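You operate a simulated robot arm through the tools that you are given. There is no shell and no other tool. Be economical: measure what you need, move in short steps, check, and stop when the job is done.

Carry out the task below with a simulated robot arm. There is one attempt and no reset: what you move stays moved.

Task
Prime the yellow cartridge in the dock with 3 presses of the priming key.
Fine: dock latch locked for the presses and free after; cartridge back where it stood; the others stay unprimed.

It is judged by the outcome, as a careful person would: the job done as asked, and still so three seconds after it is handed in. It fails if anything else is knocked over, pushed out of place, dropped, spilled or broken.

Robot
A 6-joint arm with a two-finger parallel gripper, fixed in place. Base frame: the origin is at the foot of the arm, x ahead of it, y to its left, z up; the work surface is at about z = 0.803. Lengths are in m, angles in rad, forces in N, time in s.
With the tool pointing down near the work surface it reaches from about 0.24 to 0.64 m from the base axis. Its first joint turns from -1.152 to 1.152 rad. Payload 2.7 kg.
The tool frame sits at the grasp point between the pads (the TCP): z along the fingers, y along the line on which they close. The tips reach 0.023 m beyond it. The gripper opens to 0.094 m. The fingers are 0.038 m wide and 0.01 m thick; the gripper's body (0.054 by 0.096 m) begins 0.039 m behind the TCP.
Orientation is that of the tool frame in the base frame, as a unit quaternion [w, x, y, z]. With the fingers straight down and closing along the base's y, the tool's x points along the base's -x, its y along +y and its z along -z.

Tools
- The arm moves only by the tool arm_command. Its arguments are lists of equal length, an entry for each row: "dr": the turn, a rotation vector about the tool's x, y, z in rad, a list of three; "travel": the shift along the tool's x, y, z in m, a list of three; "grip": the closure, from 0 (fully open) to 1 (shut). In form: {"dr": [[ax, ay, az], ...], "travel": [[x, y, z], ...], "grip": [grip, ...]}. A call has 1 to 12 rows; each row shifts and turns the commanded pose from where the row before left it, along the tool's axes as they then stand. A row lasts 0.2 s, in which the tool goes at most 0.05 m and 0.15 rad; a call with a longer step from one row to the next is refused whole, and so is a gripper value outside its range. Where a pose cannot be reached the arm comes as near as it can. A force on the tool above 40 N (or 10 N above the force at the start of the call, whichever is more), or a blocked arm, ends the call early, and 0.2 s more pass. Each finger travels about 0.045 m/s and halts on what it meets, pressing with about 40 N; the grip force reading is that of the motor and also rises with nothing between the fingers. The clock runs only during rows and for 0.2 s after the last one: add rows that do not move to give the fingers time. The reply holds the time, the measured pose of the TCP, the force on the tool along the base axes, the opening and the grip force, in the units named above and with some noise.
- Cameras (640 x 400 px; columns grow to the right, rows downward): "scene" is fixed at [0.0569, -0.4159, 1.4207]; the picture's right is [0.93, -0.38, 0.00], its down [-0.16, -0.38, -0.91] and it looks along [0.35, 0.84, -0.41] (base axes); focal length 312 px, centre (320, 200). "wrist" rides on the gripper at [0.086, 0.016, -0.074] in the tool frame; the picture's right is [-0.18, 0.98, 0.00], its down [-0.58, -0.11, -0.81] and it looks along [-0.79, -0.15, 0.59] (tool axes); focal length 243 px, centre (320, 200). There is no depth. A picture from a camera that has moved, and an enlarged one, comes with that camera's place and axes in the base frame and with its lens.
- grab_frame(camera): a new picture of that camera. No time passes.
- close_up(camera, box): a new picture of the part [left, top, right, bottom] of that camera's present view, enlarged. No time passes.
- finish_job(): hands the job in; it is judged then, once.

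Work in short steps. Places have to be worked out from the pictures, the camera data and where the tool is seen: move nearer, look again, correct. Check each grasp and each placing, and mend what went wrong. You have 120 turns and 76 pictures in all, those below and enlarged ones among them. Open the gripper and draw the arm clear of the work before you hand the job in, unless the task says otherwise; then end with one line.

The tools are called as a command line: name --argument value ..., lists and objects as JSON in quotes. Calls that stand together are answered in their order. arm_command: Moves the arm, as the interface text tells. Its arguments: {"type":"object","properties":{"dr":{"type":"array"},"travel":{"type":"array"},"grip":{"type":"array"}},"required":["dr","travel","grip"]} The other tools are called the same way: grab_frame (camera) takes a picture; close_up (camera, box) takes an enlarged picture of a part of a camera's view; finish_job () hands the job in.

At the start:

```text
time_s: 0.0
ee_pos: [0.2854, 0.2179, 1.258]
tool_rot: [-0.001, 0.0, 1.0, 0.0]
wrist_force: [0.0, 0.3, 0.3]
grip_width: 0.0939
grip_force: 0.1
```

scene: 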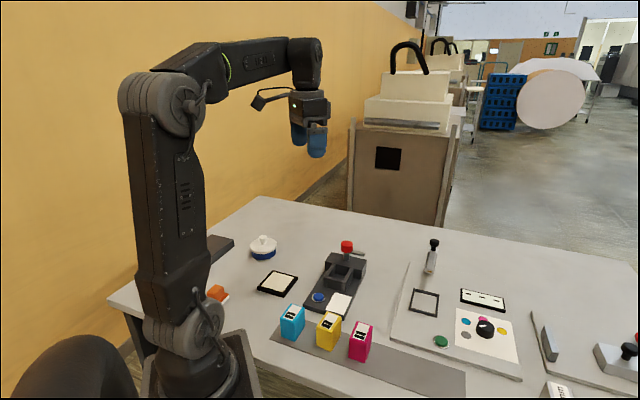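
wrist: 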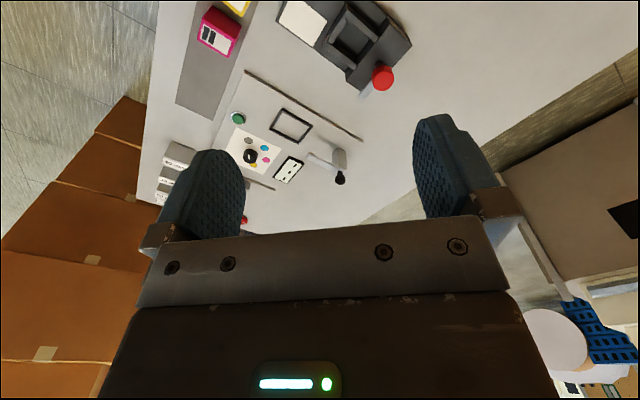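

The scene shows three cartridges (cyan, yellow, magenta) on a strip, a dock with a red knob and blue button, and a second panel with a dial. I'll enlarge these for detail.

close_up --camera "scene" --box '[240, 220, 400, 380]'

close_up --camera "scene" --box '[390, 220, 640, 400]'

```text
2.50 times, centred on (320, 300) of scene
camera zoom: at [0.0569, -0.4159, 1.4207], right [0.93, -0.38, 0.0], down [-0.16, -0.38, -0.91], along [0.35, 0.84, -0.41], focal length 780 px, centre (320, -50)
```

zoom: 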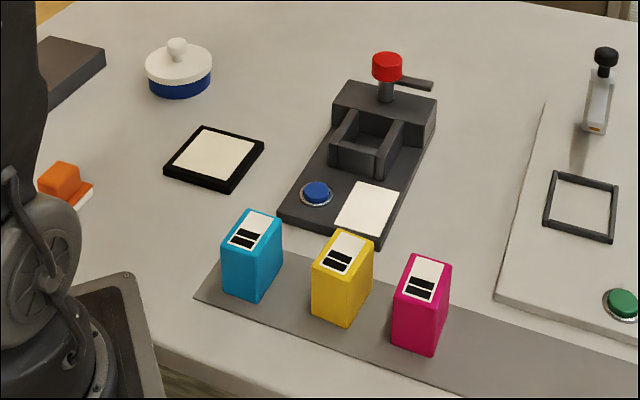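

```text
2.22 times, centred on (515, 310) of scene
camera zoom: at [0.0569, -0.4159, 1.4207], right [0.93, -0.38, 0.0], down [-0.16, -0.38, -0.91], along [0.35, 0.84, -0.41], focal length 693 px, centre (-113, -44)
```

zoom: 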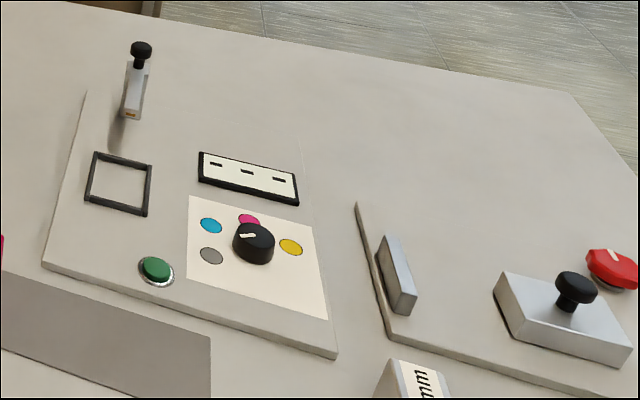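

The dock (pocket, red knob latch with a small lever, blue key) lies at roughly x 0.3–0.45, y 0.2–0.3; yellow cartridge near (0.29, 0.08). I lower the arm to see them with the wrist camera.

arm_command --dr '[[0, 0, 0], [0, 0, 0], [0, 0, 0], [0, 0, 0], [0, 0, 0], [0, 0, 0]]' --travel '[[0.006, -0.006, 0.04], [0.006, -0.006, 0.04], [0.006, -0.006, 0.04], [0.006, -0.006, 0.04], [0.006, -0.006, 0.03], [0, 0, 0]]' --grip '[0, 0, 0, 0, 0, 0]'

grab_frame --camera "wrist"

grab_frame --camera "scene"

```text
time_s: 1.4
ee_pos: [0.2586, 0.1871, 1.0687]
tool_rot: [-0.001, 0.001, 1.0, 0.0]
wrist_force: [0.2, -0.1, -0.7]
grip_width: 0.0939
grip_force: 0.1
```

```text
71 pictures are left
camera wrist: at [0.1711, 0.2036, 1.1451], right [0.18, 0.98, 0.0], down [0.58, -0.11, 0.81], along [0.79, -0.15, -0.59], focal length 243 px, centre (320, 200)
```

wrist: 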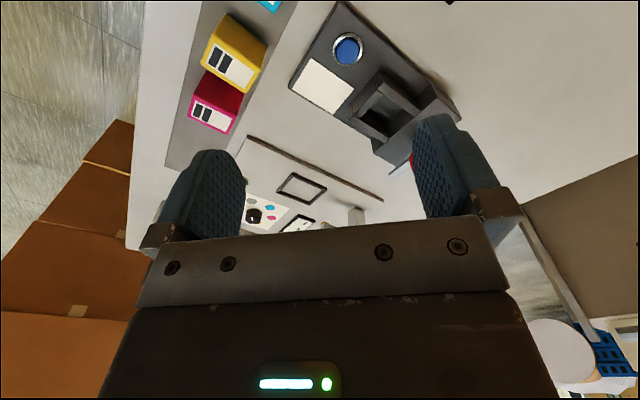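

```text
70 pictures are left
```

scene: 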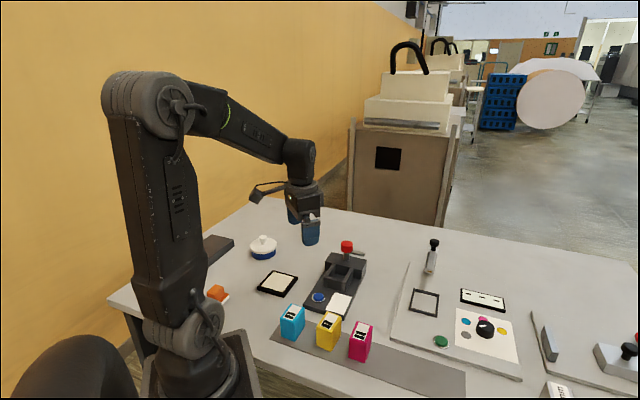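

I enlarge the dock and cartridges in the wrist view to read the details.

close_up --camera "wrist" --box '[160, 0, 480, 200]'

close_up --camera "scene" --box '[295, 230, 385, 320]'

```text
2.00 times, centred on (320, 100) of wrist
camera zoom: at [0.1711, 0.2036, 1.1451], right [0.18, 0.98, 0.0], down [0.58, -0.11, 0.81], along [0.79, -0.15, -0.59], focal length 485 px, centre (320, 400)
```

zoom: 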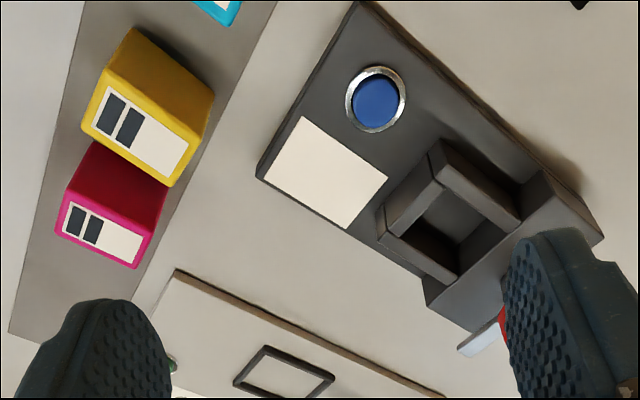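

```text
4.44 times, centred on (340, 275) of scene
camera zoom: at [0.0569, -0.4159, 1.4207], right [0.93, -0.38, 0.0], down [-0.16, -0.38, -0.91], along [0.35, 0.84, -0.41], focal length 1387 px, centre (231, -133)
```

zoom: 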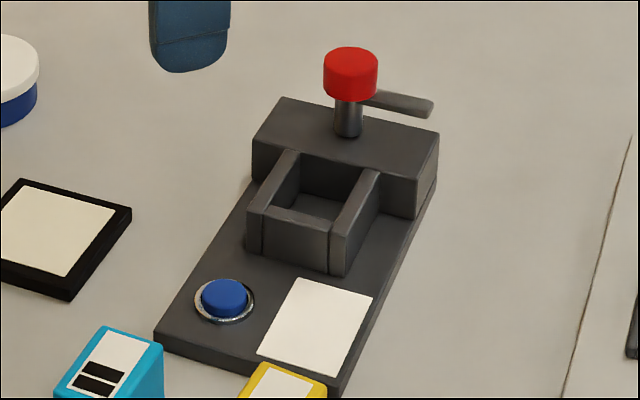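

The dock appears rotated about 45° (long axis towards +x+y), with the latch arm swung away from the pocket. I tilt the tool 0.4 rad so the wrist camera looks more straight down on the dock and cartridges.

arm_command --dr '[[0, 0.14, 0], [0, 0.14, 0], [0, 0.14, 0], [0, 0, 0]]' --travel '[[0, -0.02, 0.0], [0, -0.02, 0.0], [0, 0, 0], [0, 0, 0]]' --grip '[0, 0, 0, 0]'

grab_frame --camera "wrist"

```text
time_s: 2.4
ee_pos: [0.2568, 0.1471, 1.0682]
tool_rot: [-0.209, 0.0, 0.978, 0.0]
wrist_force: [0.0, -0.1, 1.8]
grip_width: 0.0939
grip_force: 0.1
```

```text
67 pictures are left
camera wrist: at [0.2081, 0.1639, 1.1729], right [0.17, 0.98, -0.07], down [0.86, -0.11, 0.5], along [0.48, -0.15, -0.86], focal length 243 px, centre (320, 200)
```

wrist: 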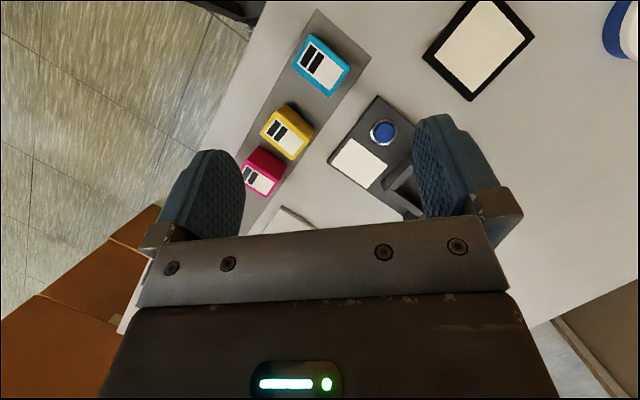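

The view covers the cartridges and the dock front; I enlarge it to measure corners.

close_up --camera "wrist" --box '[220, 20, 420, 220]'

```text
2.00 times, centred on (320, 120) of wrist
camera zoom: at [0.2081, 0.1639, 1.1729], right [0.17, 0.98, -0.07], down [0.86, -0.11, 0.5], along [0.48, -0.15, -0.86], focal length 485 px, centre (320, 360)
```

zoom: 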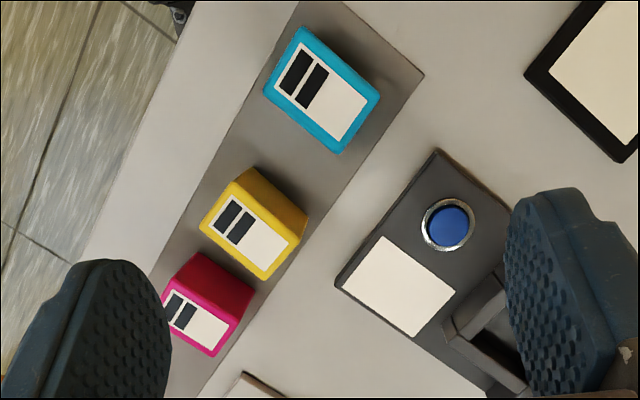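

Yellow cartridge: centre ≈ (0.280, 0.083), about 54×36 mm, top z≈0.868, long axis ≈41–45°. Blue key ≈ (0.303, 0.211). Now I shift to view the pocket and latch.

arm_command --dr '[[0, 0, 0], [0, 0, 0], [0, 0, 0]]' --travel '[[-0.023, 0.04, -0.01], [-0.023, 0.04, -0.01], [0, 0, 0]]' --grip '[0, 0, 0]'

close_up --camera "wrist" --box '[220, 20, 480, 240]'

```text
time_s: 3.2
ee_pos: [0.3068, 0.2276, 1.0704]
tool_rot: [-0.208, 0.001, 0.978, 0.001]
wrist_force: [0.0, 0.2, 0.8]
grip_width: 0.0941
grip_force: 0.1
```

```text
1.82 times, centred on (350, 130) of wrist
camera zoom: at [0.2576, 0.2446, 1.1739], right [0.17, 0.98, -0.08], down [0.86, -0.11, 0.5], along [0.48, -0.15, -0.86], focal length 441 px, centre (266, 327)
```

zoom: 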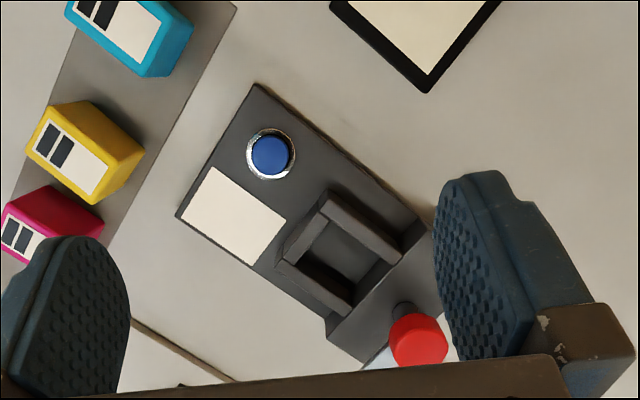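

The pocket (≈59×40 mm) is centred near (0.390, 0.257), aligned with the dock at ≈45°; knob near (0.442, 0.305). I want a better look at the latch, so I shift and take close-ups.

arm_command --dr '[[0, 0, 0], [0, 0, 0], [0, 0, 0], [0, 0, 0]]' --travel '[[-0.023, 0.03, -0.01], [-0.023, 0.03, -0.01], [-0.03, 0.03, -0.01], [0, 0, 0]]' --grip '[0, 0, 0, 0]'

close_up --camera "wrist" --box '[200, 20, 420, 220]'

close_up --camera "scene" --box '[320, 225, 390, 285]'

```text
time_s: 4.2
ee_pos: [0.3912, 0.3151, 1.06]
tool_rot: [-0.208, 0.0, 0.978, 0.0]
wrist_force: [0.2, 0.5, 0.4]
grip_width: 0.0943
grip_force: 0.0
```

```text
2.00 times, centred on (310, 120) of wrist
camera zoom: at [0.342, 0.3307, 1.1654], right [0.17, 0.98, -0.08], down [0.86, -0.11, 0.5], along [0.48, -0.15, -0.86], focal length 485 px, centre (340, 360)
```

zoom: 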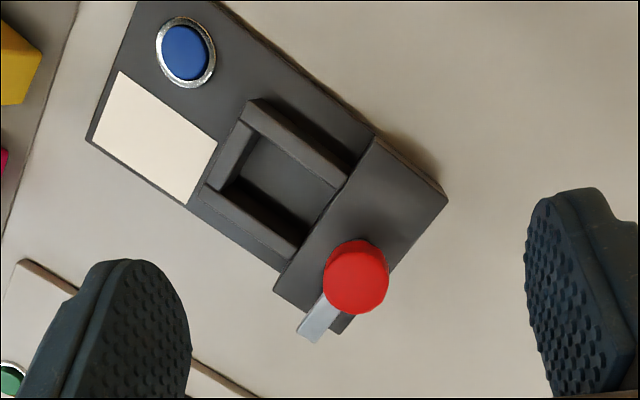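

```text
6.67 times, centred on (355, 255) of scene
camera zoom: at [0.0569, -0.4159, 1.4207], right [0.93, -0.38, 0.0], down [-0.16, -0.38, -0.91], along [0.35, 0.84, -0.41], focal length 2080 px, centre (87, -167)
```

zoom: 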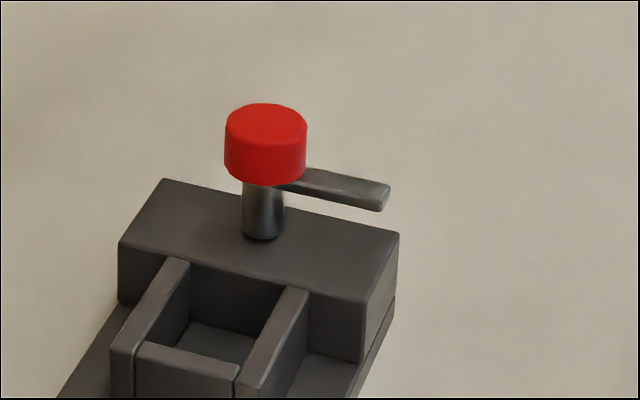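

Latch arm now points sideways off the dock; turning the knob 90° clockwise should bring it over the pocket. First the cartridge: I straighten the tool and move above yellow.

arm_command --dr '[[0, -0.14, 0], [0, -0.14, 0], [0, -0.139, 0], [0, 0, 0], [0, 0, 0], [0, 0, 0], [0, 0, 0], [0, 0, 0], [0, 0, 0], [0, 0, 0]]' --travel '[[0, 0, 0], [0, 0, 0], [0, 0, 0], [0.0185, -0.0387, 0.01], [0.0185, -0.0387, 0.01], [0.0185, -0.0387, 0.01], [0.0185, -0.0387, 0.01], [0.0185, -0.0387, 0.01], [0.0185, -0.0387, 0.01], [0, 0, 0]]' --grip '[0, 0, 0, 0, 0, 0, 0, 0, 0, 0]'

arm_command --dr '[[0, 0, 0.145], [0, 0, 0.145], [0, 0, 0.145], [0, 0, 0.145], [0, 0, 0.145], [0, 0, 0.145], [0, 0, 0]]' --travel '[[0, 0, 0], [0, 0, 0], [0, 0, 0], [0, 0, 0], [0, 0, 0], [0, 0, 0], [0, 0, 0]]' --grip '[0, 0, 0, 0, 0, 0, 0]'

grab_frame --camera "wrist"

```text
time_s: 6.4
ee_pos: [0.2777, 0.0816, 1.0009]
tool_rot: [0.0, 0.0, 1.0, 0.0]
wrist_force: [-0.3, -0.6, -0.4]
grip_width: 0.0942
grip_force: 0.1
```

```text
time_s: 8.0
ee_pos: [0.274, 0.0855, 1.0036]
tool_rot: [0.0, 0.422, 0.907, 0.0]
wrist_force: [0.6, 1.2, 0.2]
grip_width: 0.0941
grip_force: 0.2
```

```text
62 pictures are left
camera wrist: at [0.232, 0.1618, 1.0787], right [0.87, 0.49, 0.0], down [0.29, -0.52, 0.81], along [0.4, -0.7, -0.59], focal length 243 px, centre (320, 200)
```

wrist: 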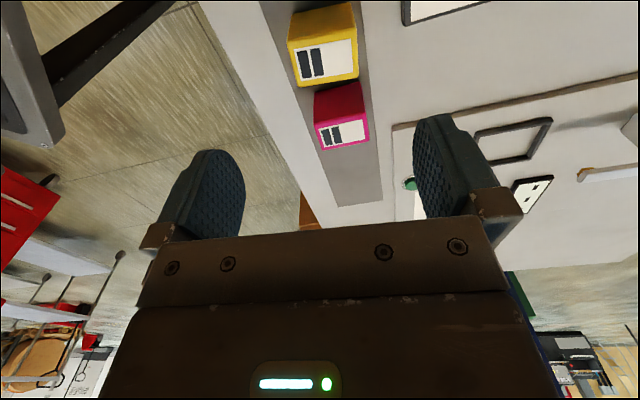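

I enlarge to measure the yellow cartridge's top from here.

close_up --camera "wrist" --box '[260, 0, 420, 100]'

```text
4.00 times, centred on (340, 50) of wrist
camera zoom: at [0.232, 0.1618, 1.0787], right [0.87, 0.49, 0.0], down [0.29, -0.52, 0.81], along [0.4, -0.7, -0.59], focal length 970 px, centre (240, 800)
```

zoom: 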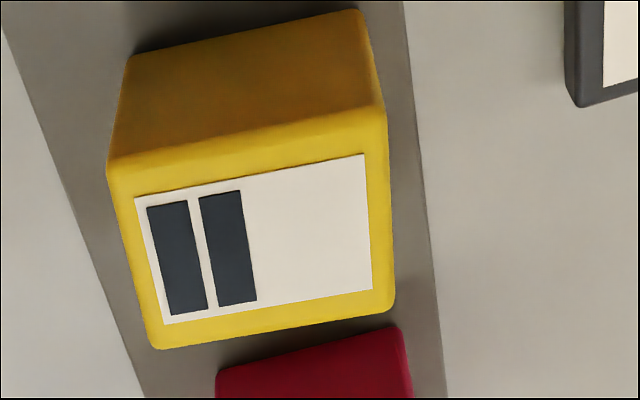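

Yellow's top centre is at (0.2813, 0.0825), yaw ≈39.7°, top z ≈0.868, consistent with the earlier view. I align and descend to just above it.

arm_command --dr '[[0, 0, 0], [0, 0, 0], [0, 0, 0], [0, 0, 0]]' --travel '[[-0.0035, 0.0018, 0.03], [-0.0035, 0.0018, 0.03], [0, 0, 0.015], [0, 0, 0]]' --grip '[0, 0, 0, 0]'

grab_frame --camera "wrist"

close_up --camera "scene" --box '[250, 240, 410, 380]'

```text
time_s: 9.0
ee_pos: [0.2852, 0.0829, 0.9275]
tool_rot: [-0.001, 0.422, 0.907, 0.0]
wrist_force: [-0.6, 0.1, 0.0]
grip_width: 0.0941
grip_force: 0.2
```

```text
60 pictures are left
camera wrist: at [0.2406, 0.1585, 1.0034], right [0.87, 0.49, 0.0], down [0.29, -0.51, 0.81], along [0.4, -0.7, -0.59], focal length 243 px, centre (320, 200)
```

wrist: 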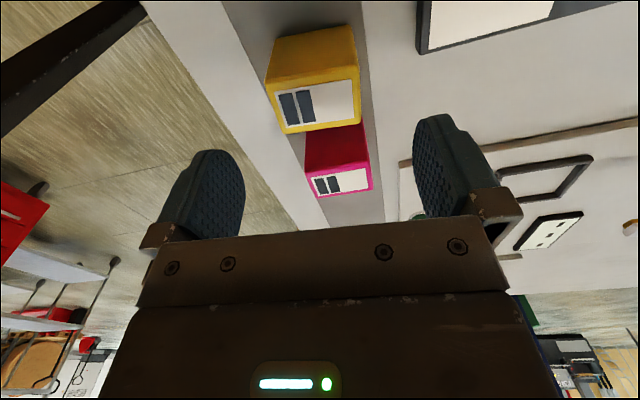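

```text
2.86 times, centred on (330, 310) of scene
camera zoom: at [0.0569, -0.4159, 1.4207], right [0.93, -0.38, 0.0], down [-0.16, -0.38, -0.91], along [0.35, 0.84, -0.41], focal length 892 px, centre (291, -114)
```

zoom: 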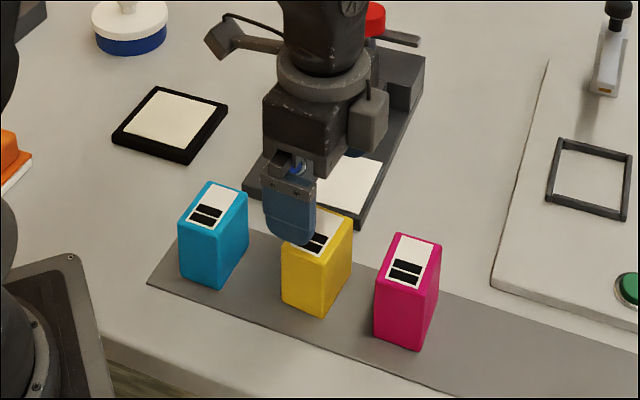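

Relative to the camera, the cartridge centre sits within ~1 mm of the TCP axis. I descend straight down so the tips reach about 25 mm below its top.

arm_command --dr '[[0, 0, 0], [0, 0, 0], [0, 0, 0], [0, 0, 0]]' --travel '[[0, 0, 0.025], [0, 0, 0.02], [0, 0, 0.017], [0, 0, 0]]' --grip '[0, 0, 0, 0]'

grab_frame --camera "wrist"

close_up --camera "scene" --box '[250, 240, 410, 380]'

```text
time_s: 10.0
ee_pos: [0.2835, 0.0793, 0.8652]
tool_rot: [0.0, 0.422, 0.907, 0.0]
wrist_force: [0.2, -0.2, -0.8]
grip_width: 0.094
grip_force: 0.1
```

```text
58 pictures are left
camera wrist: at [0.2406, 0.1558, 0.9408], right [0.87, 0.49, 0.0], down [0.29, -0.51, 0.81], along [0.4, -0.7, -0.59], focal length 243 px, centre (320, 200)
```

wrist: 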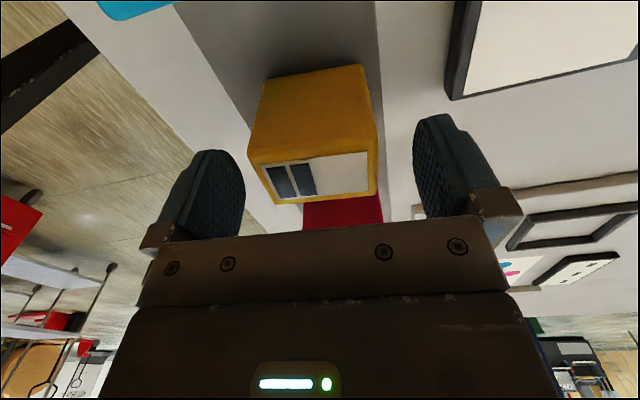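

```text
2.86 times, centred on (330, 310) of scene
camera zoom: at [0.0569, -0.4159, 1.4207], right [0.93, -0.38, 0.0], down [-0.16, -0.38, -0.91], along [0.35, 0.84, -0.41], focal length 892 px, centre (291, -114)
```

zoom: 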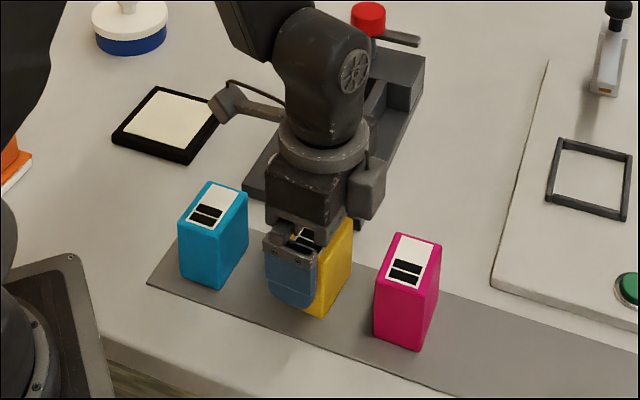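

The cartridge lies ~3–4 mm toward the camera and ~1–2 mm toward the left finger from the TCP. I correct that before closing.

arm_command --dr '[[0, 0, 0], [0, 0, 0]]' --travel '[[0.0035, -0.0015, 0], [0, 0, 0]]' --grip '[0, 0]'

close_up --camera "wrist" --box '[160, 40, 480, 240]'

```text
time_s: 10.6
ee_pos: [0.2811, 0.0819, 0.8658]
tool_rot: [0.0, 0.422, 0.907, 0.0]
wrist_force: [0.1, -0.2, 0.0]
grip_width: 0.0939
grip_force: 0.1
```

```text
2.00 times, centred on (320, 140) of wrist
camera zoom: at [0.237, 0.1583, 0.9411], right [0.87, 0.49, 0.0], down [0.29, -0.51, 0.81], along [0.4, -0.7, -0.59], focal length 485 px, centre (320, 320)
```

zoom: 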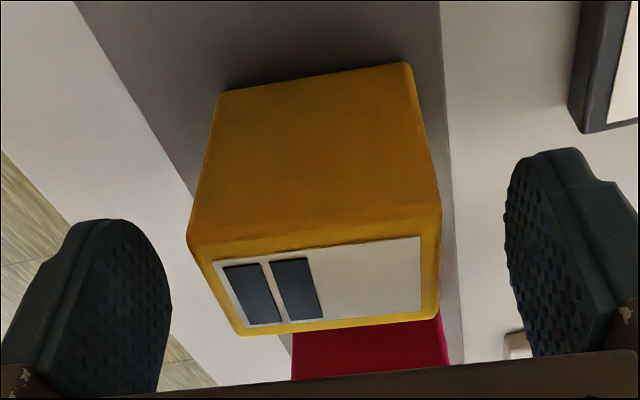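

Now centred within 1 mm; the cartridge's yaw is about 1° less than the tool's, so I trim and close.

arm_command --dr '[[0, 0, 0.012], [0, 0, 0], [0, 0, 0], [0, 0, 0], [0, 0, 0], [0, 0, 0]]' --travel '[[0, 0, 0], [0, 0, 0], [0, 0, 0], [0, 0, 0], [0, 0, 0], [0, 0, 0]]' --grip '[0, 0.3, 0.5, 0.7, 0.7, 0.7]'

close_up --camera "wrist" --box '[160, 40, 480, 240]'

```text
time_s: 12.0
ee_pos: [0.2802, 0.0815, 0.8654]
tool_rot: [0.0, 0.427, 0.904, 0.0]
wrist_force: [0.7, 0.4, -0.6]
grip_width: 0.0554
grip_force: 39.9
```

```text
2.00 times, centred on (320, 140) of wrist
camera zoom: at [0.2376, 0.1593, 0.9407], right [0.88, 0.48, 0.0], down [0.29, -0.52, 0.81], along [0.39, -0.71, -0.59], focal length 485 px, centre (320, 320)
```

zoom: 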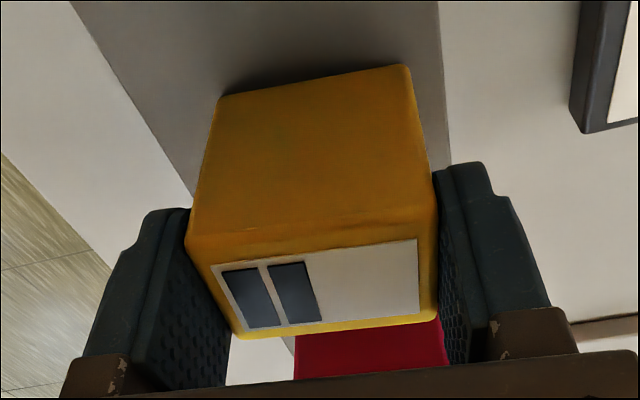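

Grip holds at 55 mm width. Lift straight up 0.09 m.

arm_command --dr '[[0, 0, 0], [0, 0, 0], [0, 0, 0], [0, 0, 0], [0, 0, 0]]' --travel '[[0, 0, -0.015], [0, 0, -0.025], [0, 0, -0.025], [0, 0, -0.025], [0, 0, 0]]' --grip '[0.7, 0.7, 0.7, 0.7, 0.7]'

grab_frame --camera "scene"

```text
time_s: 13.2
ee_pos: [0.2766, 0.0844, 0.9567]
tool_rot: [0.0, 0.428, 0.904, 0.0]
wrist_force: [0.6, -0.1, -2.4]
grip_width: 0.0558
grip_force: 40.3
```

```text
54 pictures are left
```

scene: 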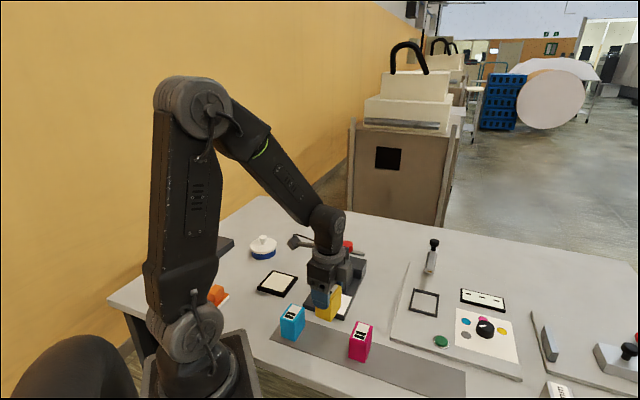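

Cartridge held, others undisturbed. I carry it over the pocket at a safe height, then add the ~5° yaw to match the dock.

arm_command --dr '[[0, 0, 0], [0, 0, 0], [0, 0, 0], [0, 0, 0], [0, 0, 0], [0, 0, -0.087], [0, 0, 0]]' --travel '[[0.0122, 0.0394, -0.01], [0.0122, 0.0394, -0.01], [0.0122, 0.0394, -0.01], [0.0122, 0.0394, 0], [0.0122, 0.0394, 0], [0, 0, 0], [0, 0, 0]]' --grip '[0.7, 0.7, 0.7, 0.7, 0.7, 0.7, 0.7]'

grab_frame --camera "wrist"

close_up --camera "scene" --box '[280, 200, 420, 320]'

```text
time_s: 14.8
ee_pos: [0.3941, 0.2579, 0.988]
tool_rot: [0.0, 0.387, 0.922, 0.0]
wrist_force: [0.2, 0.1, -1.5]
grip_width: 0.0552
grip_force: 39.4
```

```text
53 pictures are left
camera wrist: at [0.3452, 0.3304, 1.0628], right [0.83, 0.56, 0.0], down [0.33, -0.49, 0.81], along [0.45, -0.67, -0.59], focal length 243 px, centre (320, 200)
```

wrist: 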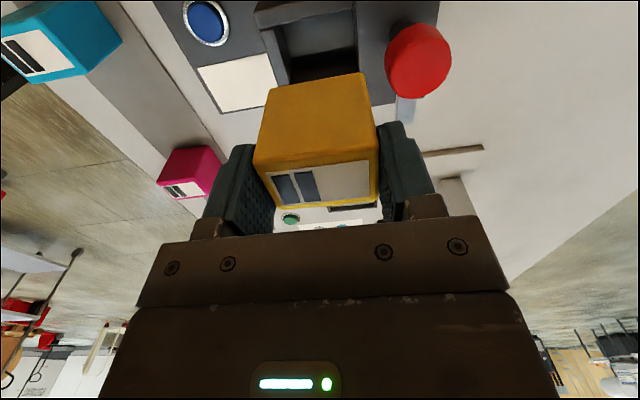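

```text
3.33 times, centred on (350, 260) of scene
camera zoom: at [0.0569, -0.4159, 1.4207], right [0.93, -0.38, 0.0], down [-0.16, -0.38, -0.91], along [0.35, 0.84, -0.41], focal length 1040 px, centre (220, 0)
```

zoom: 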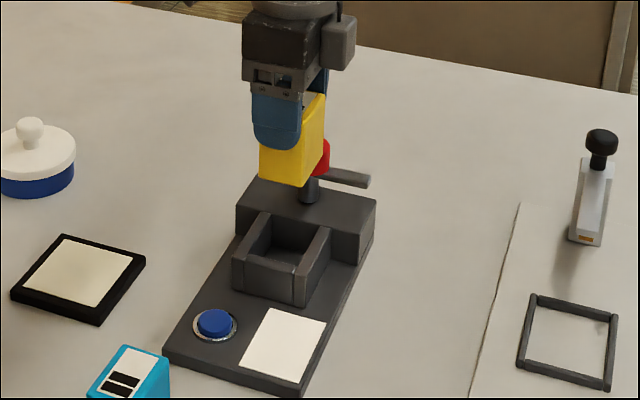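

I enlarge the wrist view of pocket and knob for a precise relative measurement.

close_up --camera "wrist" --box '[200, 0, 460, 160]'

```text
2.46 times, centred on (330, 80) of wrist
camera zoom: at [0.3452, 0.3304, 1.0628], right [0.83, 0.56, 0.0], down [0.33, -0.49, 0.81], along [0.45, -0.67, -0.59], focal length 597 px, centre (295, 495)
```

zoom: 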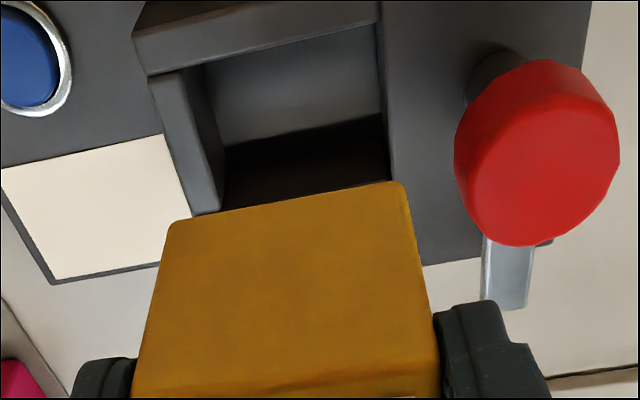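

Relative to the tool, the pocket centre is ≈(+3 mm, 0) in tool x,y and yaw agrees. I shift and lower so the cartridge's bottom is about 15–20 mm above the walls, then look again.

arm_command --dr '[[0, 0, 0], [0, 0, 0], [0, 0, 0]]' --travel '[[0.003, 0, 0.025], [0, 0, 0.025], [0, 0, 0]]' --grip '[0.7, 0.7, 0.7]'

grab_frame --camera "wrist"

close_up --camera "scene" --box '[300, 220, 390, 300]'

```text
time_s: 15.6
ee_pos: [0.3917, 0.2601, 0.9372]
tool_rot: [0.0, 0.387, 0.922, 0.0]
wrist_force: [0.2, -0.2, -1.9]
grip_width: 0.0552
grip_force: 40.1
```

```text
50 pictures are left
camera wrist: at [0.3424, 0.333, 1.0114], right [0.83, 0.56, 0.0], down [0.33, -0.49, 0.81], along [0.45, -0.67, -0.59], focal length 243 px, centre (320, 200)
```

wrist: 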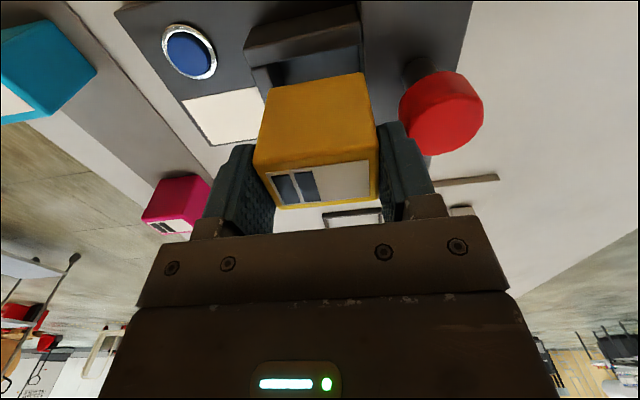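

```text
5.00 times, centred on (345, 260) of scene
camera zoom: at [0.0569, -0.4159, 1.4207], right [0.93, -0.38, 0.0], down [-0.16, -0.38, -0.91], along [0.35, 0.84, -0.41], focal length 1560 px, centre (195, -100)
```

zoom: 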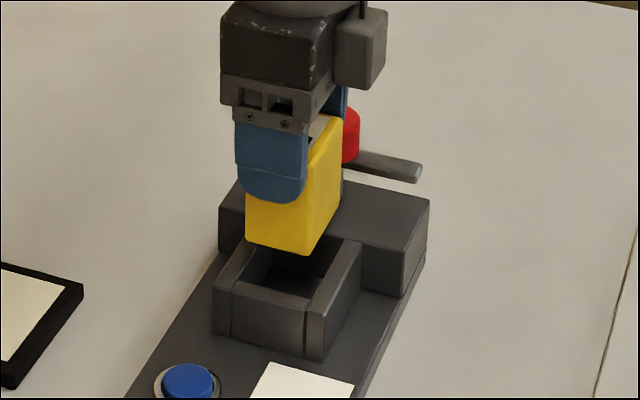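

I compare cartridge bottom edge and pocket edges in an enlarged view.

close_up --camera "wrist" --box '[230, 0, 390, 110]'

close_up --camera "scene" --box '[325, 255, 375, 295]'

```text
3.64 times, centred on (310, 55) of wrist
camera zoom: at [0.3424, 0.333, 1.0114], right [0.83, 0.56, 0.0], down [0.33, -0.49, 0.81], along [0.45, -0.67, -0.59], focal length 882 px, centre (356, 727)
```

zoom: 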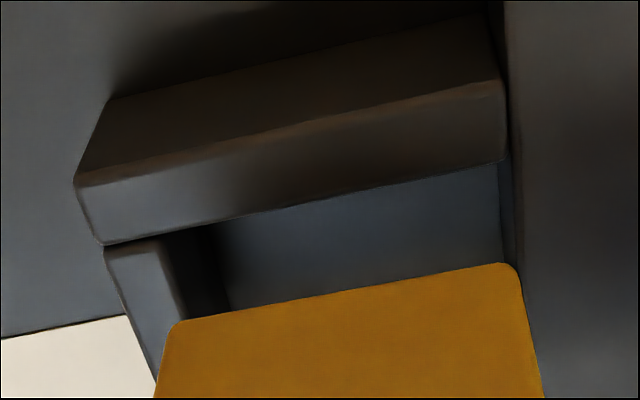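

```text
10.00 times, centred on (350, 275) of scene
camera zoom: at [0.0569, -0.4159, 1.4207], right [0.93, -0.38, 0.0], down [-0.16, -0.38, -0.91], along [0.35, 0.84, -0.41], focal length 3120 px, centre (20, -550)
```

zoom: 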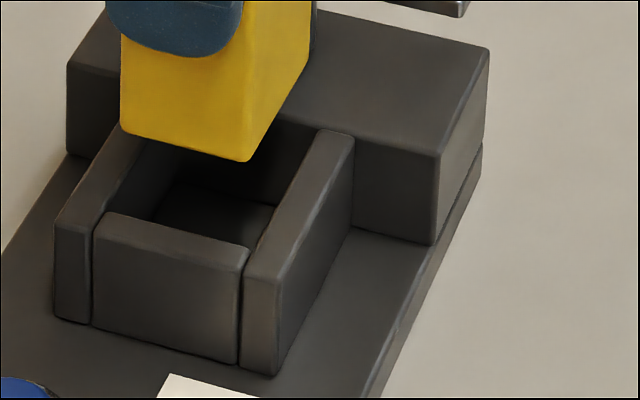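

Measured gaps: near side 3.3 mm, front 4 mm, back 1.4 mm. I shift +1 mm x, −1 mm y and lower to just above the walls.

arm_command --dr '[[0, 0, 0], [0, 0, 0], [0, 0, 0]]' --travel '[[0.001, -0.001, 0.01], [0, 0, 0.01], [0, 0, 0]]' --grip '[0.7, 0.7, 0.7]'

close_up --camera "wrist" --box '[230, 0, 390, 110]'

close_up --camera "scene" --box '[325, 255, 375, 295]'

```text
time_s: 16.4
ee_pos: [0.3898, 0.2612, 0.9155]
tool_rot: [0.0, 0.388, 0.922, 0.0]
wrist_force: [0.4, 0.0, -0.8]
grip_width: 0.0554
grip_force: 40.3
```

```text
3.64 times, centred on (310, 55) of wrist
camera zoom: at [0.3403, 0.3337, 0.9912], right [0.83, 0.56, 0.0], down [0.33, -0.49, 0.81], along [0.45, -0.67, -0.59], focal length 882 px, centre (356, 727)
```

zoom: 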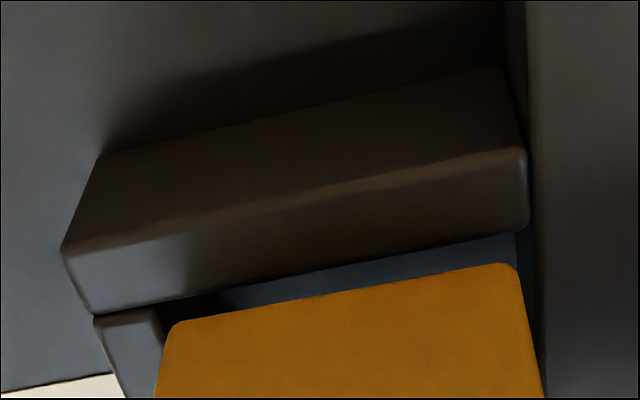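

```text
10.00 times, centred on (350, 275) of scene
camera zoom: at [0.0569, -0.4159, 1.4207], right [0.93, -0.38, 0.0], down [-0.16, -0.38, -0.91], along [0.35, 0.84, -0.41], focal length 3120 px, centre (20, -550)
```

zoom: 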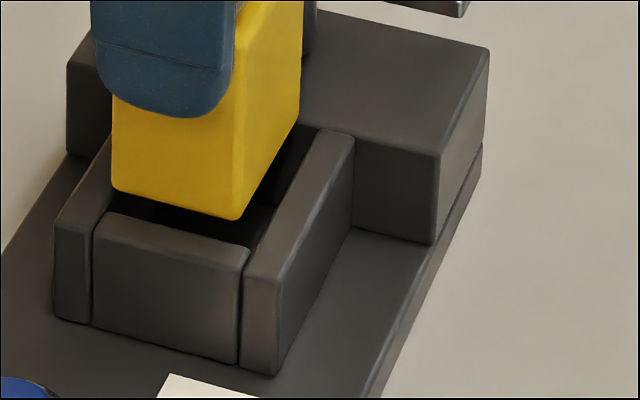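

Combining both views puts the wall tops near z≈0.847 and suggests moving ~2 mm back in −tool x. I apply it, lower a little, and look again.

arm_command --dr '[[0, 0, 0], [0, 0, 0], [0, 0, 0]]' --travel '[[-0.0018, 0, 0], [0, 0, 0.005], [0, 0, 0]]' --grip '[0.7, 0.7, 0.7]'

close_up --camera "wrist" --box '[230, 0, 390, 110]'

close_up --camera "scene" --box '[325, 255, 375, 295]'

```text
time_s: 17.2
ee_pos: [0.3913, 0.2567, 0.9114]
tool_rot: [-0.001, 0.387, 0.922, -0.001]
wrist_force: [-0.5, 0.4, -1.9]
grip_width: 0.0556
grip_force: 39.9
```

```text
3.64 times, centred on (310, 55) of wrist
camera zoom: at [0.3414, 0.3307, 0.9862], right [0.83, 0.56, 0.0], down [0.33, -0.49, 0.81], along [0.45, -0.67, -0.59], focal length 882 px, centre (356, 727)
```

zoom: 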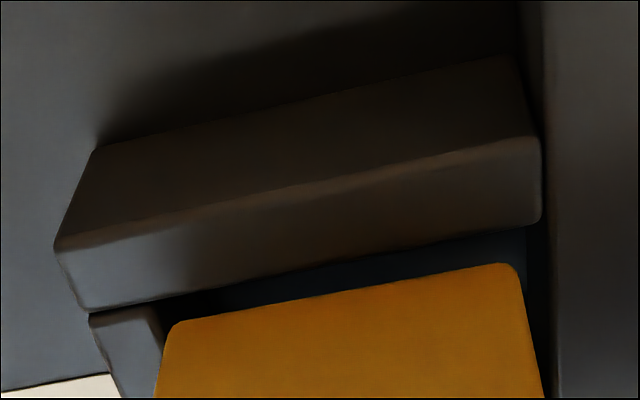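

```text
10.00 times, centred on (350, 275) of scene
camera zoom: at [0.0569, -0.4159, 1.4207], right [0.93, -0.38, 0.0], down [-0.16, -0.38, -0.91], along [0.35, 0.84, -0.41], focal length 3120 px, centre (20, -550)
```

zoom: 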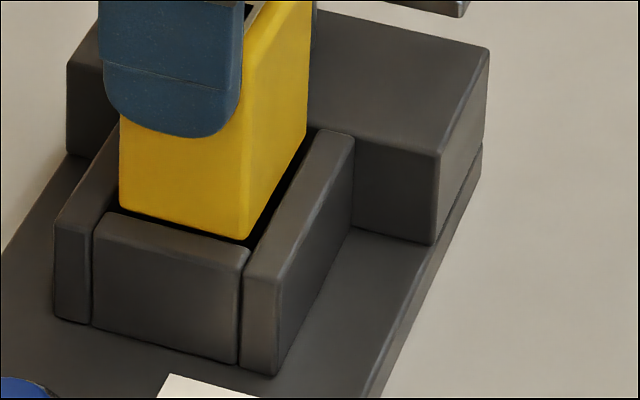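

Now x is centred in both views; front gap slightly smaller than back, so +1 mm in y and start inserting gently.

arm_command --dr '[[0, 0, 0], [0, 0, 0], [0, 0, 0], [0, 0, 0]]' --travel '[[0, 0.001, 0], [0, 0, 0.005], [0, 0, 0.005], [0, 0, 0]]' --grip '[0.7, 0.7, 0.7, 0.7]'

close_up --camera "scene" --box '[325, 255, 375, 295]'

close_up --camera "wrist" --box '[200, 0, 460, 160]'

```text
time_s: 18.2
ee_pos: [0.3904, 0.2577, 0.9012]
tool_rot: [0.001, 0.387, 0.922, 0.0]
wrist_force: [-0.2, -0.3, -1.7]
grip_width: 0.0554
grip_force: 39.5
```

```text
10.00 times, centred on (350, 275) of scene
camera zoom: at [0.0569, -0.4159, 1.4207], right [0.93, -0.38, 0.0], down [-0.16, -0.38, -0.91], along [0.35, 0.84, -0.41], focal length 3120 px, centre (20, -550)
```

zoom: 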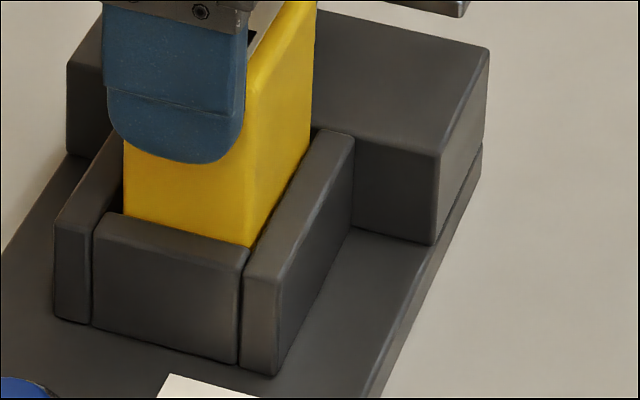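

```text
2.46 times, centred on (330, 80) of wrist
camera zoom: at [0.3425, 0.3303, 0.9773], right [0.83, 0.56, 0.0], down [0.33, -0.49, 0.81], along [0.45, -0.67, -0.59], focal length 597 px, centre (295, 495)
```

zoom: 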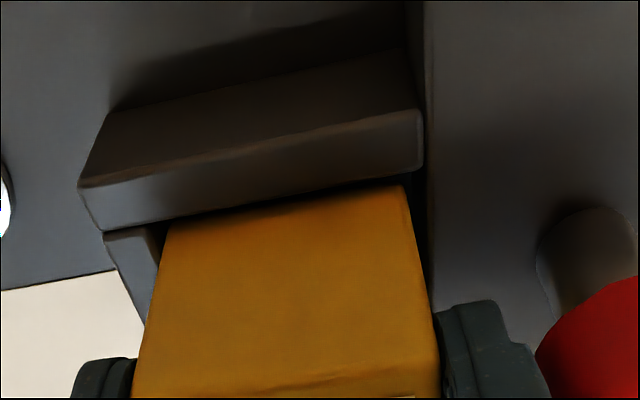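

The cartridge is in the mouth of the pocket with no side force. I continue down in small steps.

arm_command --dr '[[0, 0, 0], [0, 0, 0], [0, 0, 0], [0, 0, 0]]' --travel '[[0, 0, 0.005], [0, 0, 0.005], [0, 0, 0.005], [0, 0, 0]]' --grip '[0.7, 0.7, 0.7, 0.7]'

```text
time_s: 19.2
ee_pos: [0.3917, 0.2578, 0.8849]
tool_rot: [-0.001, 0.388, 0.922, 0.0]
wrist_force: [0.3, 0.6, -1.8]
grip_width: 0.0554
grip_force: 39.7
```

No contact yet; I go on in 2 mm steps, watching the vertical force.

arm_command --dr '[[0, 0, 0], [0, 0, 0], [0, 0, 0]]' --travel '[[0, 0, 0.002], [0, 0, 0.002], [0, 0, 0]]' --grip '[0.7, 0.7, 0.7]'

close_up --camera "scene" --box '[320, 230, 380, 290]'

```text
time_s: 20.0
ee_pos: [0.3918, 0.2578, 0.8819]
tool_rot: [-0.001, 0.387, 0.922, -0.001]
wrist_force: [-0.3, 0.5, -0.7]
grip_width: 0.0558
grip_force: 40.6
```

```text
6.67 times, centred on (350, 260) of scene
camera zoom: at [0.0569, -0.4159, 1.4207], right [0.93, -0.38, 0.0], down [-0.16, -0.38, -0.91], along [0.35, 0.84, -0.41], focal length 2080 px, centre (120, -200)
```

zoom: 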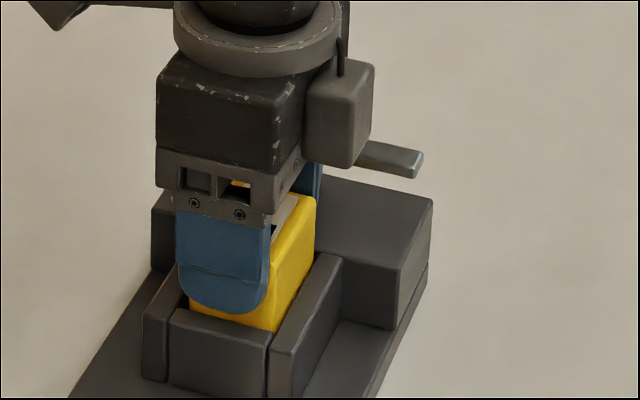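

Still free. I keep stepping down toward the pocket floor.

arm_command --dr '[[0, 0, 0], [0, 0, 0], [0, 0, 0]]' --travel '[[0, 0, 0.0015], [0, 0, 0.0015], [0, 0, 0]]' --grip '[0.7, 0.7, 0.7]'

```text
time_s: 20.8
ee_pos: [0.3918, 0.2576, 0.8786]
tool_rot: [0.0, 0.387, 0.922, 0.0]
wrist_force: [0.8, 0.0, -0.5]
grip_width: 0.0554
grip_force: 40.0
```

arm_command --dr '[[0, 0, 0], [0, 0, 0], [0, 0, 0]]' --travel '[[0, 0, 0.0015], [0, 0, 0.0015], [0, 0, 0]]' --grip '[0.7, 0.7, 0.7]'

close_up --camera "scene" --box '[320, 230, 380, 290]'

```text
time_s: 21.6
ee_pos: [0.3894, 0.258, 0.8768]
tool_rot: [0.0, 0.388, 0.922, 0.0]
wrist_force: [-3.3, -2.8, 12.0]
grip_width: 0.0555
grip_force: 39.6
```

```text
6.67 times, centred on (350, 260) of scene
camera zoom: at [0.0567, -0.416, 1.4206], right [0.93, -0.38, 0.0], down [-0.16, -0.38, -0.91], along [0.35, 0.84, -0.41], focal length 2080 px, centre (120, -200)
```

zoom: 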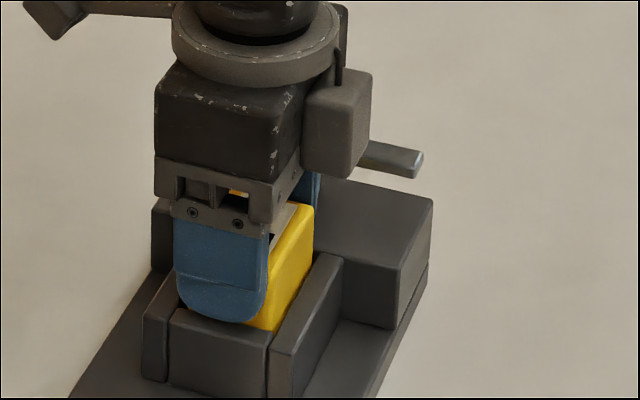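

Contact of 12 N upward at TCP z≈0.877: bottom seated at ≈0.816. I open a little (to ~68 mm, minding the knob) and rise.

arm_command --dr '[[0, 0, 0], [0, 0, 0], [0, 0, 0], [0, 0, 0]]' --travel '[[0, 0, 0], [0, 0, 0], [0, 0, 0], [0, 0, 0]]' --grip '[0.4, 0.3, 0.28, 0.28]'

close_up --camera "wrist" --box '[160, 40, 480, 240]'

```text
time_s: 22.6
ee_pos: [0.3906, 0.2578, 0.875]
tool_rot: [-0.001, 0.388, 0.922, 0.0]
wrist_force: [-4.3, -3.5, -1.3]
grip_width: 0.0652
grip_force: 0.1
```

```text
2.00 times, centred on (320, 140) of wrist
camera zoom: at [0.3419, 0.3308, 0.9515], right [0.83, 0.56, 0.0], down [0.33, -0.49, 0.81], along [0.45, -0.67, -0.59], focal length 485 px, centre (320, 320)
```

zoom: 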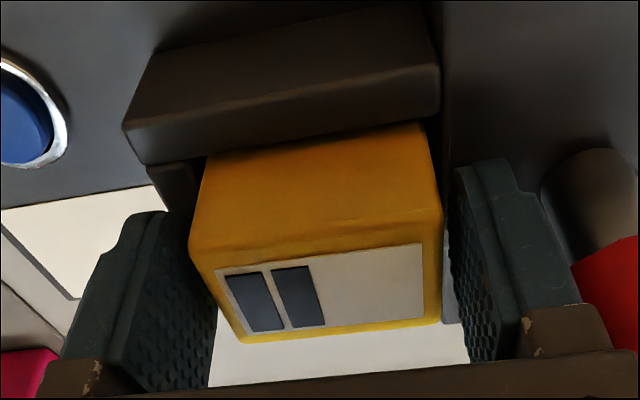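

The right finger touches the knob lightly (5 N), so I ease the opening to ~62 mm and rise.

arm_command --dr '[[0, 0, 0], [0, 0, 0], [0, 0, 0], [0, 0, 0], [0, 0, 0], [0, 0, 0]]' --travel '[[0, 0, 0], [0, 0, -0.015], [0, 0, -0.025], [0, 0, -0.03], [0, 0, -0.03], [0, 0, 0]]' --grip '[0.34, 0.34, 0.34, 0.34, 0.34, 0.34]'

grab_frame --camera "wrist"

close_up --camera "scene" --box '[310, 220, 390, 300]'

```text
time_s: 24.0
ee_pos: [0.3914, 0.2572, 0.9775]
tool_rot: [0.0, 0.387, 0.922, -0.001]
wrist_force: [-0.4, 0.3, -1.2]
grip_width: 0.0617
grip_force: 0.1
```

```text
37 pictures are left
camera wrist: at [0.3429, 0.3306, 1.0527], right [0.83, 0.56, 0.0], down [0.33, -0.49, 0.81], along [0.45, -0.67, -0.59], focal length 243 px, centre (320, 200)
```

wrist: 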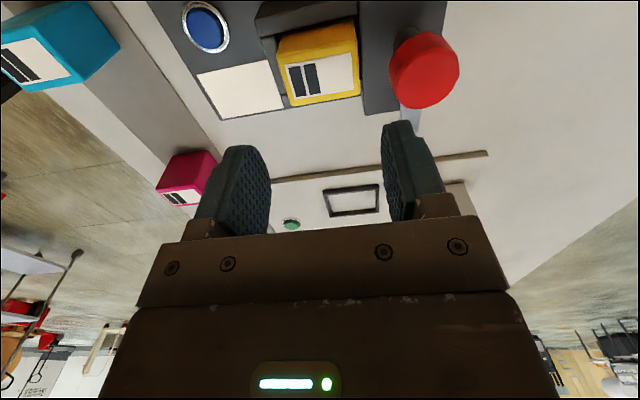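

```text
5.00 times, centred on (350, 260) of scene
camera zoom: at [0.0569, -0.4159, 1.4207], right [0.93, -0.38, 0.0], down [-0.16, -0.38, -0.91], along [0.35, 0.84, -0.41], focal length 1560 px, centre (170, -100)
```

zoom: 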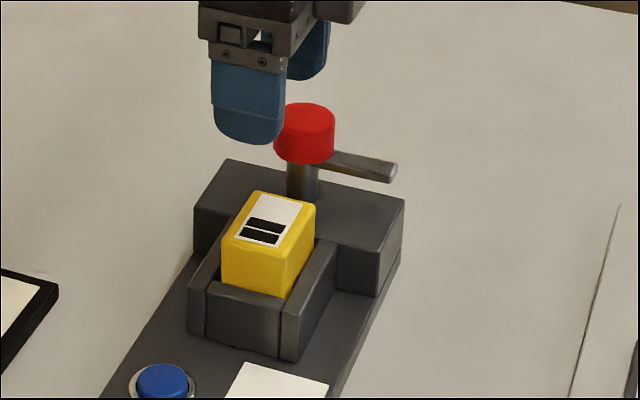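

Cartridge is seated neatly. Knob is estimated at ≈(0.4395, 0.3035), top z≈0.903. I move over it and turn the tool back to yaw 90° so I can then turn 90° clockwise.

arm_command --dr '[[0, 0, 0], [0, 0, 0], [0, 0, -0.1323], [0, 0, -0.1323], [0, 0, -0.1323], [0, 0, -0.1323], [0, 0, -0.1323], [0, 0, -0.1323], [0, 0, 0], [0, 0, 0]]' --travel '[[0, 0.033, 0], [0, 0.033, 0], [0, 0, 0], [0, 0, 0], [0, 0, 0], [0, 0, 0], [0, 0, 0], [0, 0, 0], [0, 0, 0], [0, 0, 0]]' --grip '[0.34, 0.34, 0.2, 0.2, 0.2, 0.2, 0.2, 0.2, 0.2, 0.2]'

grab_frame --camera "wrist"

```text
time_s: 26.2
ee_pos: [0.4394, 0.304, 0.976]
tool_rot: [-0.001, 0.0, 1.0, 0.0]
wrist_force: [-0.6, -0.6, -0.5]
grip_width: 0.0751
grip_force: 0.1
```

```text
35 pictures are left
camera wrist: at [0.3525, 0.32, 1.0513], right [0.18, 0.98, 0.0], down [0.58, -0.11, 0.81], along [0.79, -0.15, -0.59], focal length 243 px, centre (320, 200)
```

wrist: 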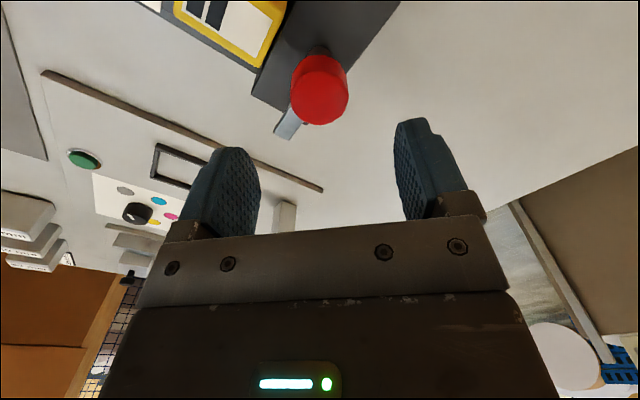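

The knob is centred under the TCP (within 1 mm). I descend most of the way and check.

arm_command --dr '[[0, 0, 0], [0, 0, 0], [0, 0, 0]]' --travel '[[0, 0, 0.025], [0, 0, 0.025], [0, 0, 0]]' --grip '[0.2, 0.2, 0.2]'

close_up --camera "wrist" --box '[180, 20, 460, 240]'

close_up --camera "scene" --box '[320, 200, 400, 280]'

```text
time_s: 27.0
ee_pos: [0.4395, 0.3046, 0.9248]
tool_rot: [0.0, 0.001, 1.0, 0.0]
wrist_force: [-0.5, 0.2, -0.1]
grip_width: 0.0753
grip_force: 0.0
```

```text
1.82 times, centred on (320, 130) of wrist
camera zoom: at [0.3518, 0.3216, 1.0009], right [0.19, 0.98, 0.0], down [0.58, -0.11, 0.81], along [0.79, -0.15, -0.59], focal length 441 px, centre (320, 327)
```

zoom: 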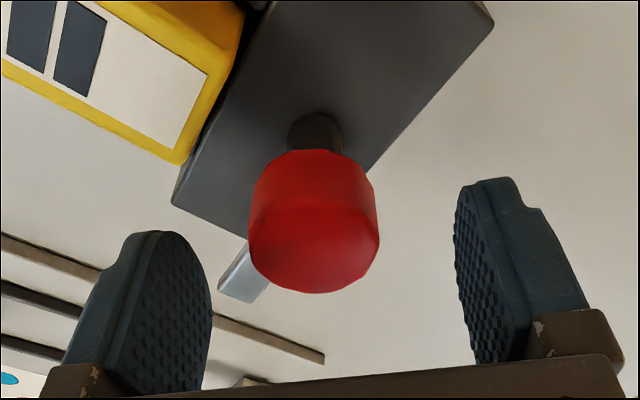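

```text
5.00 times, centred on (360, 240) of scene
camera zoom: at [0.0569, -0.4159, 1.4207], right [0.93, -0.38, 0.0], down [-0.16, -0.38, -0.91], along [0.35, 0.84, -0.41], focal length 1560 px, centre (120, 0)
```

zoom: 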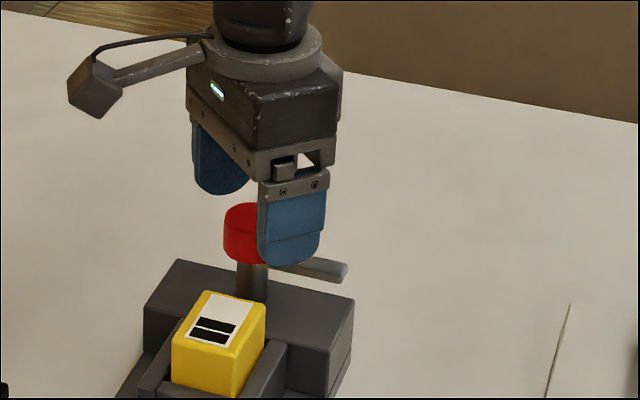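

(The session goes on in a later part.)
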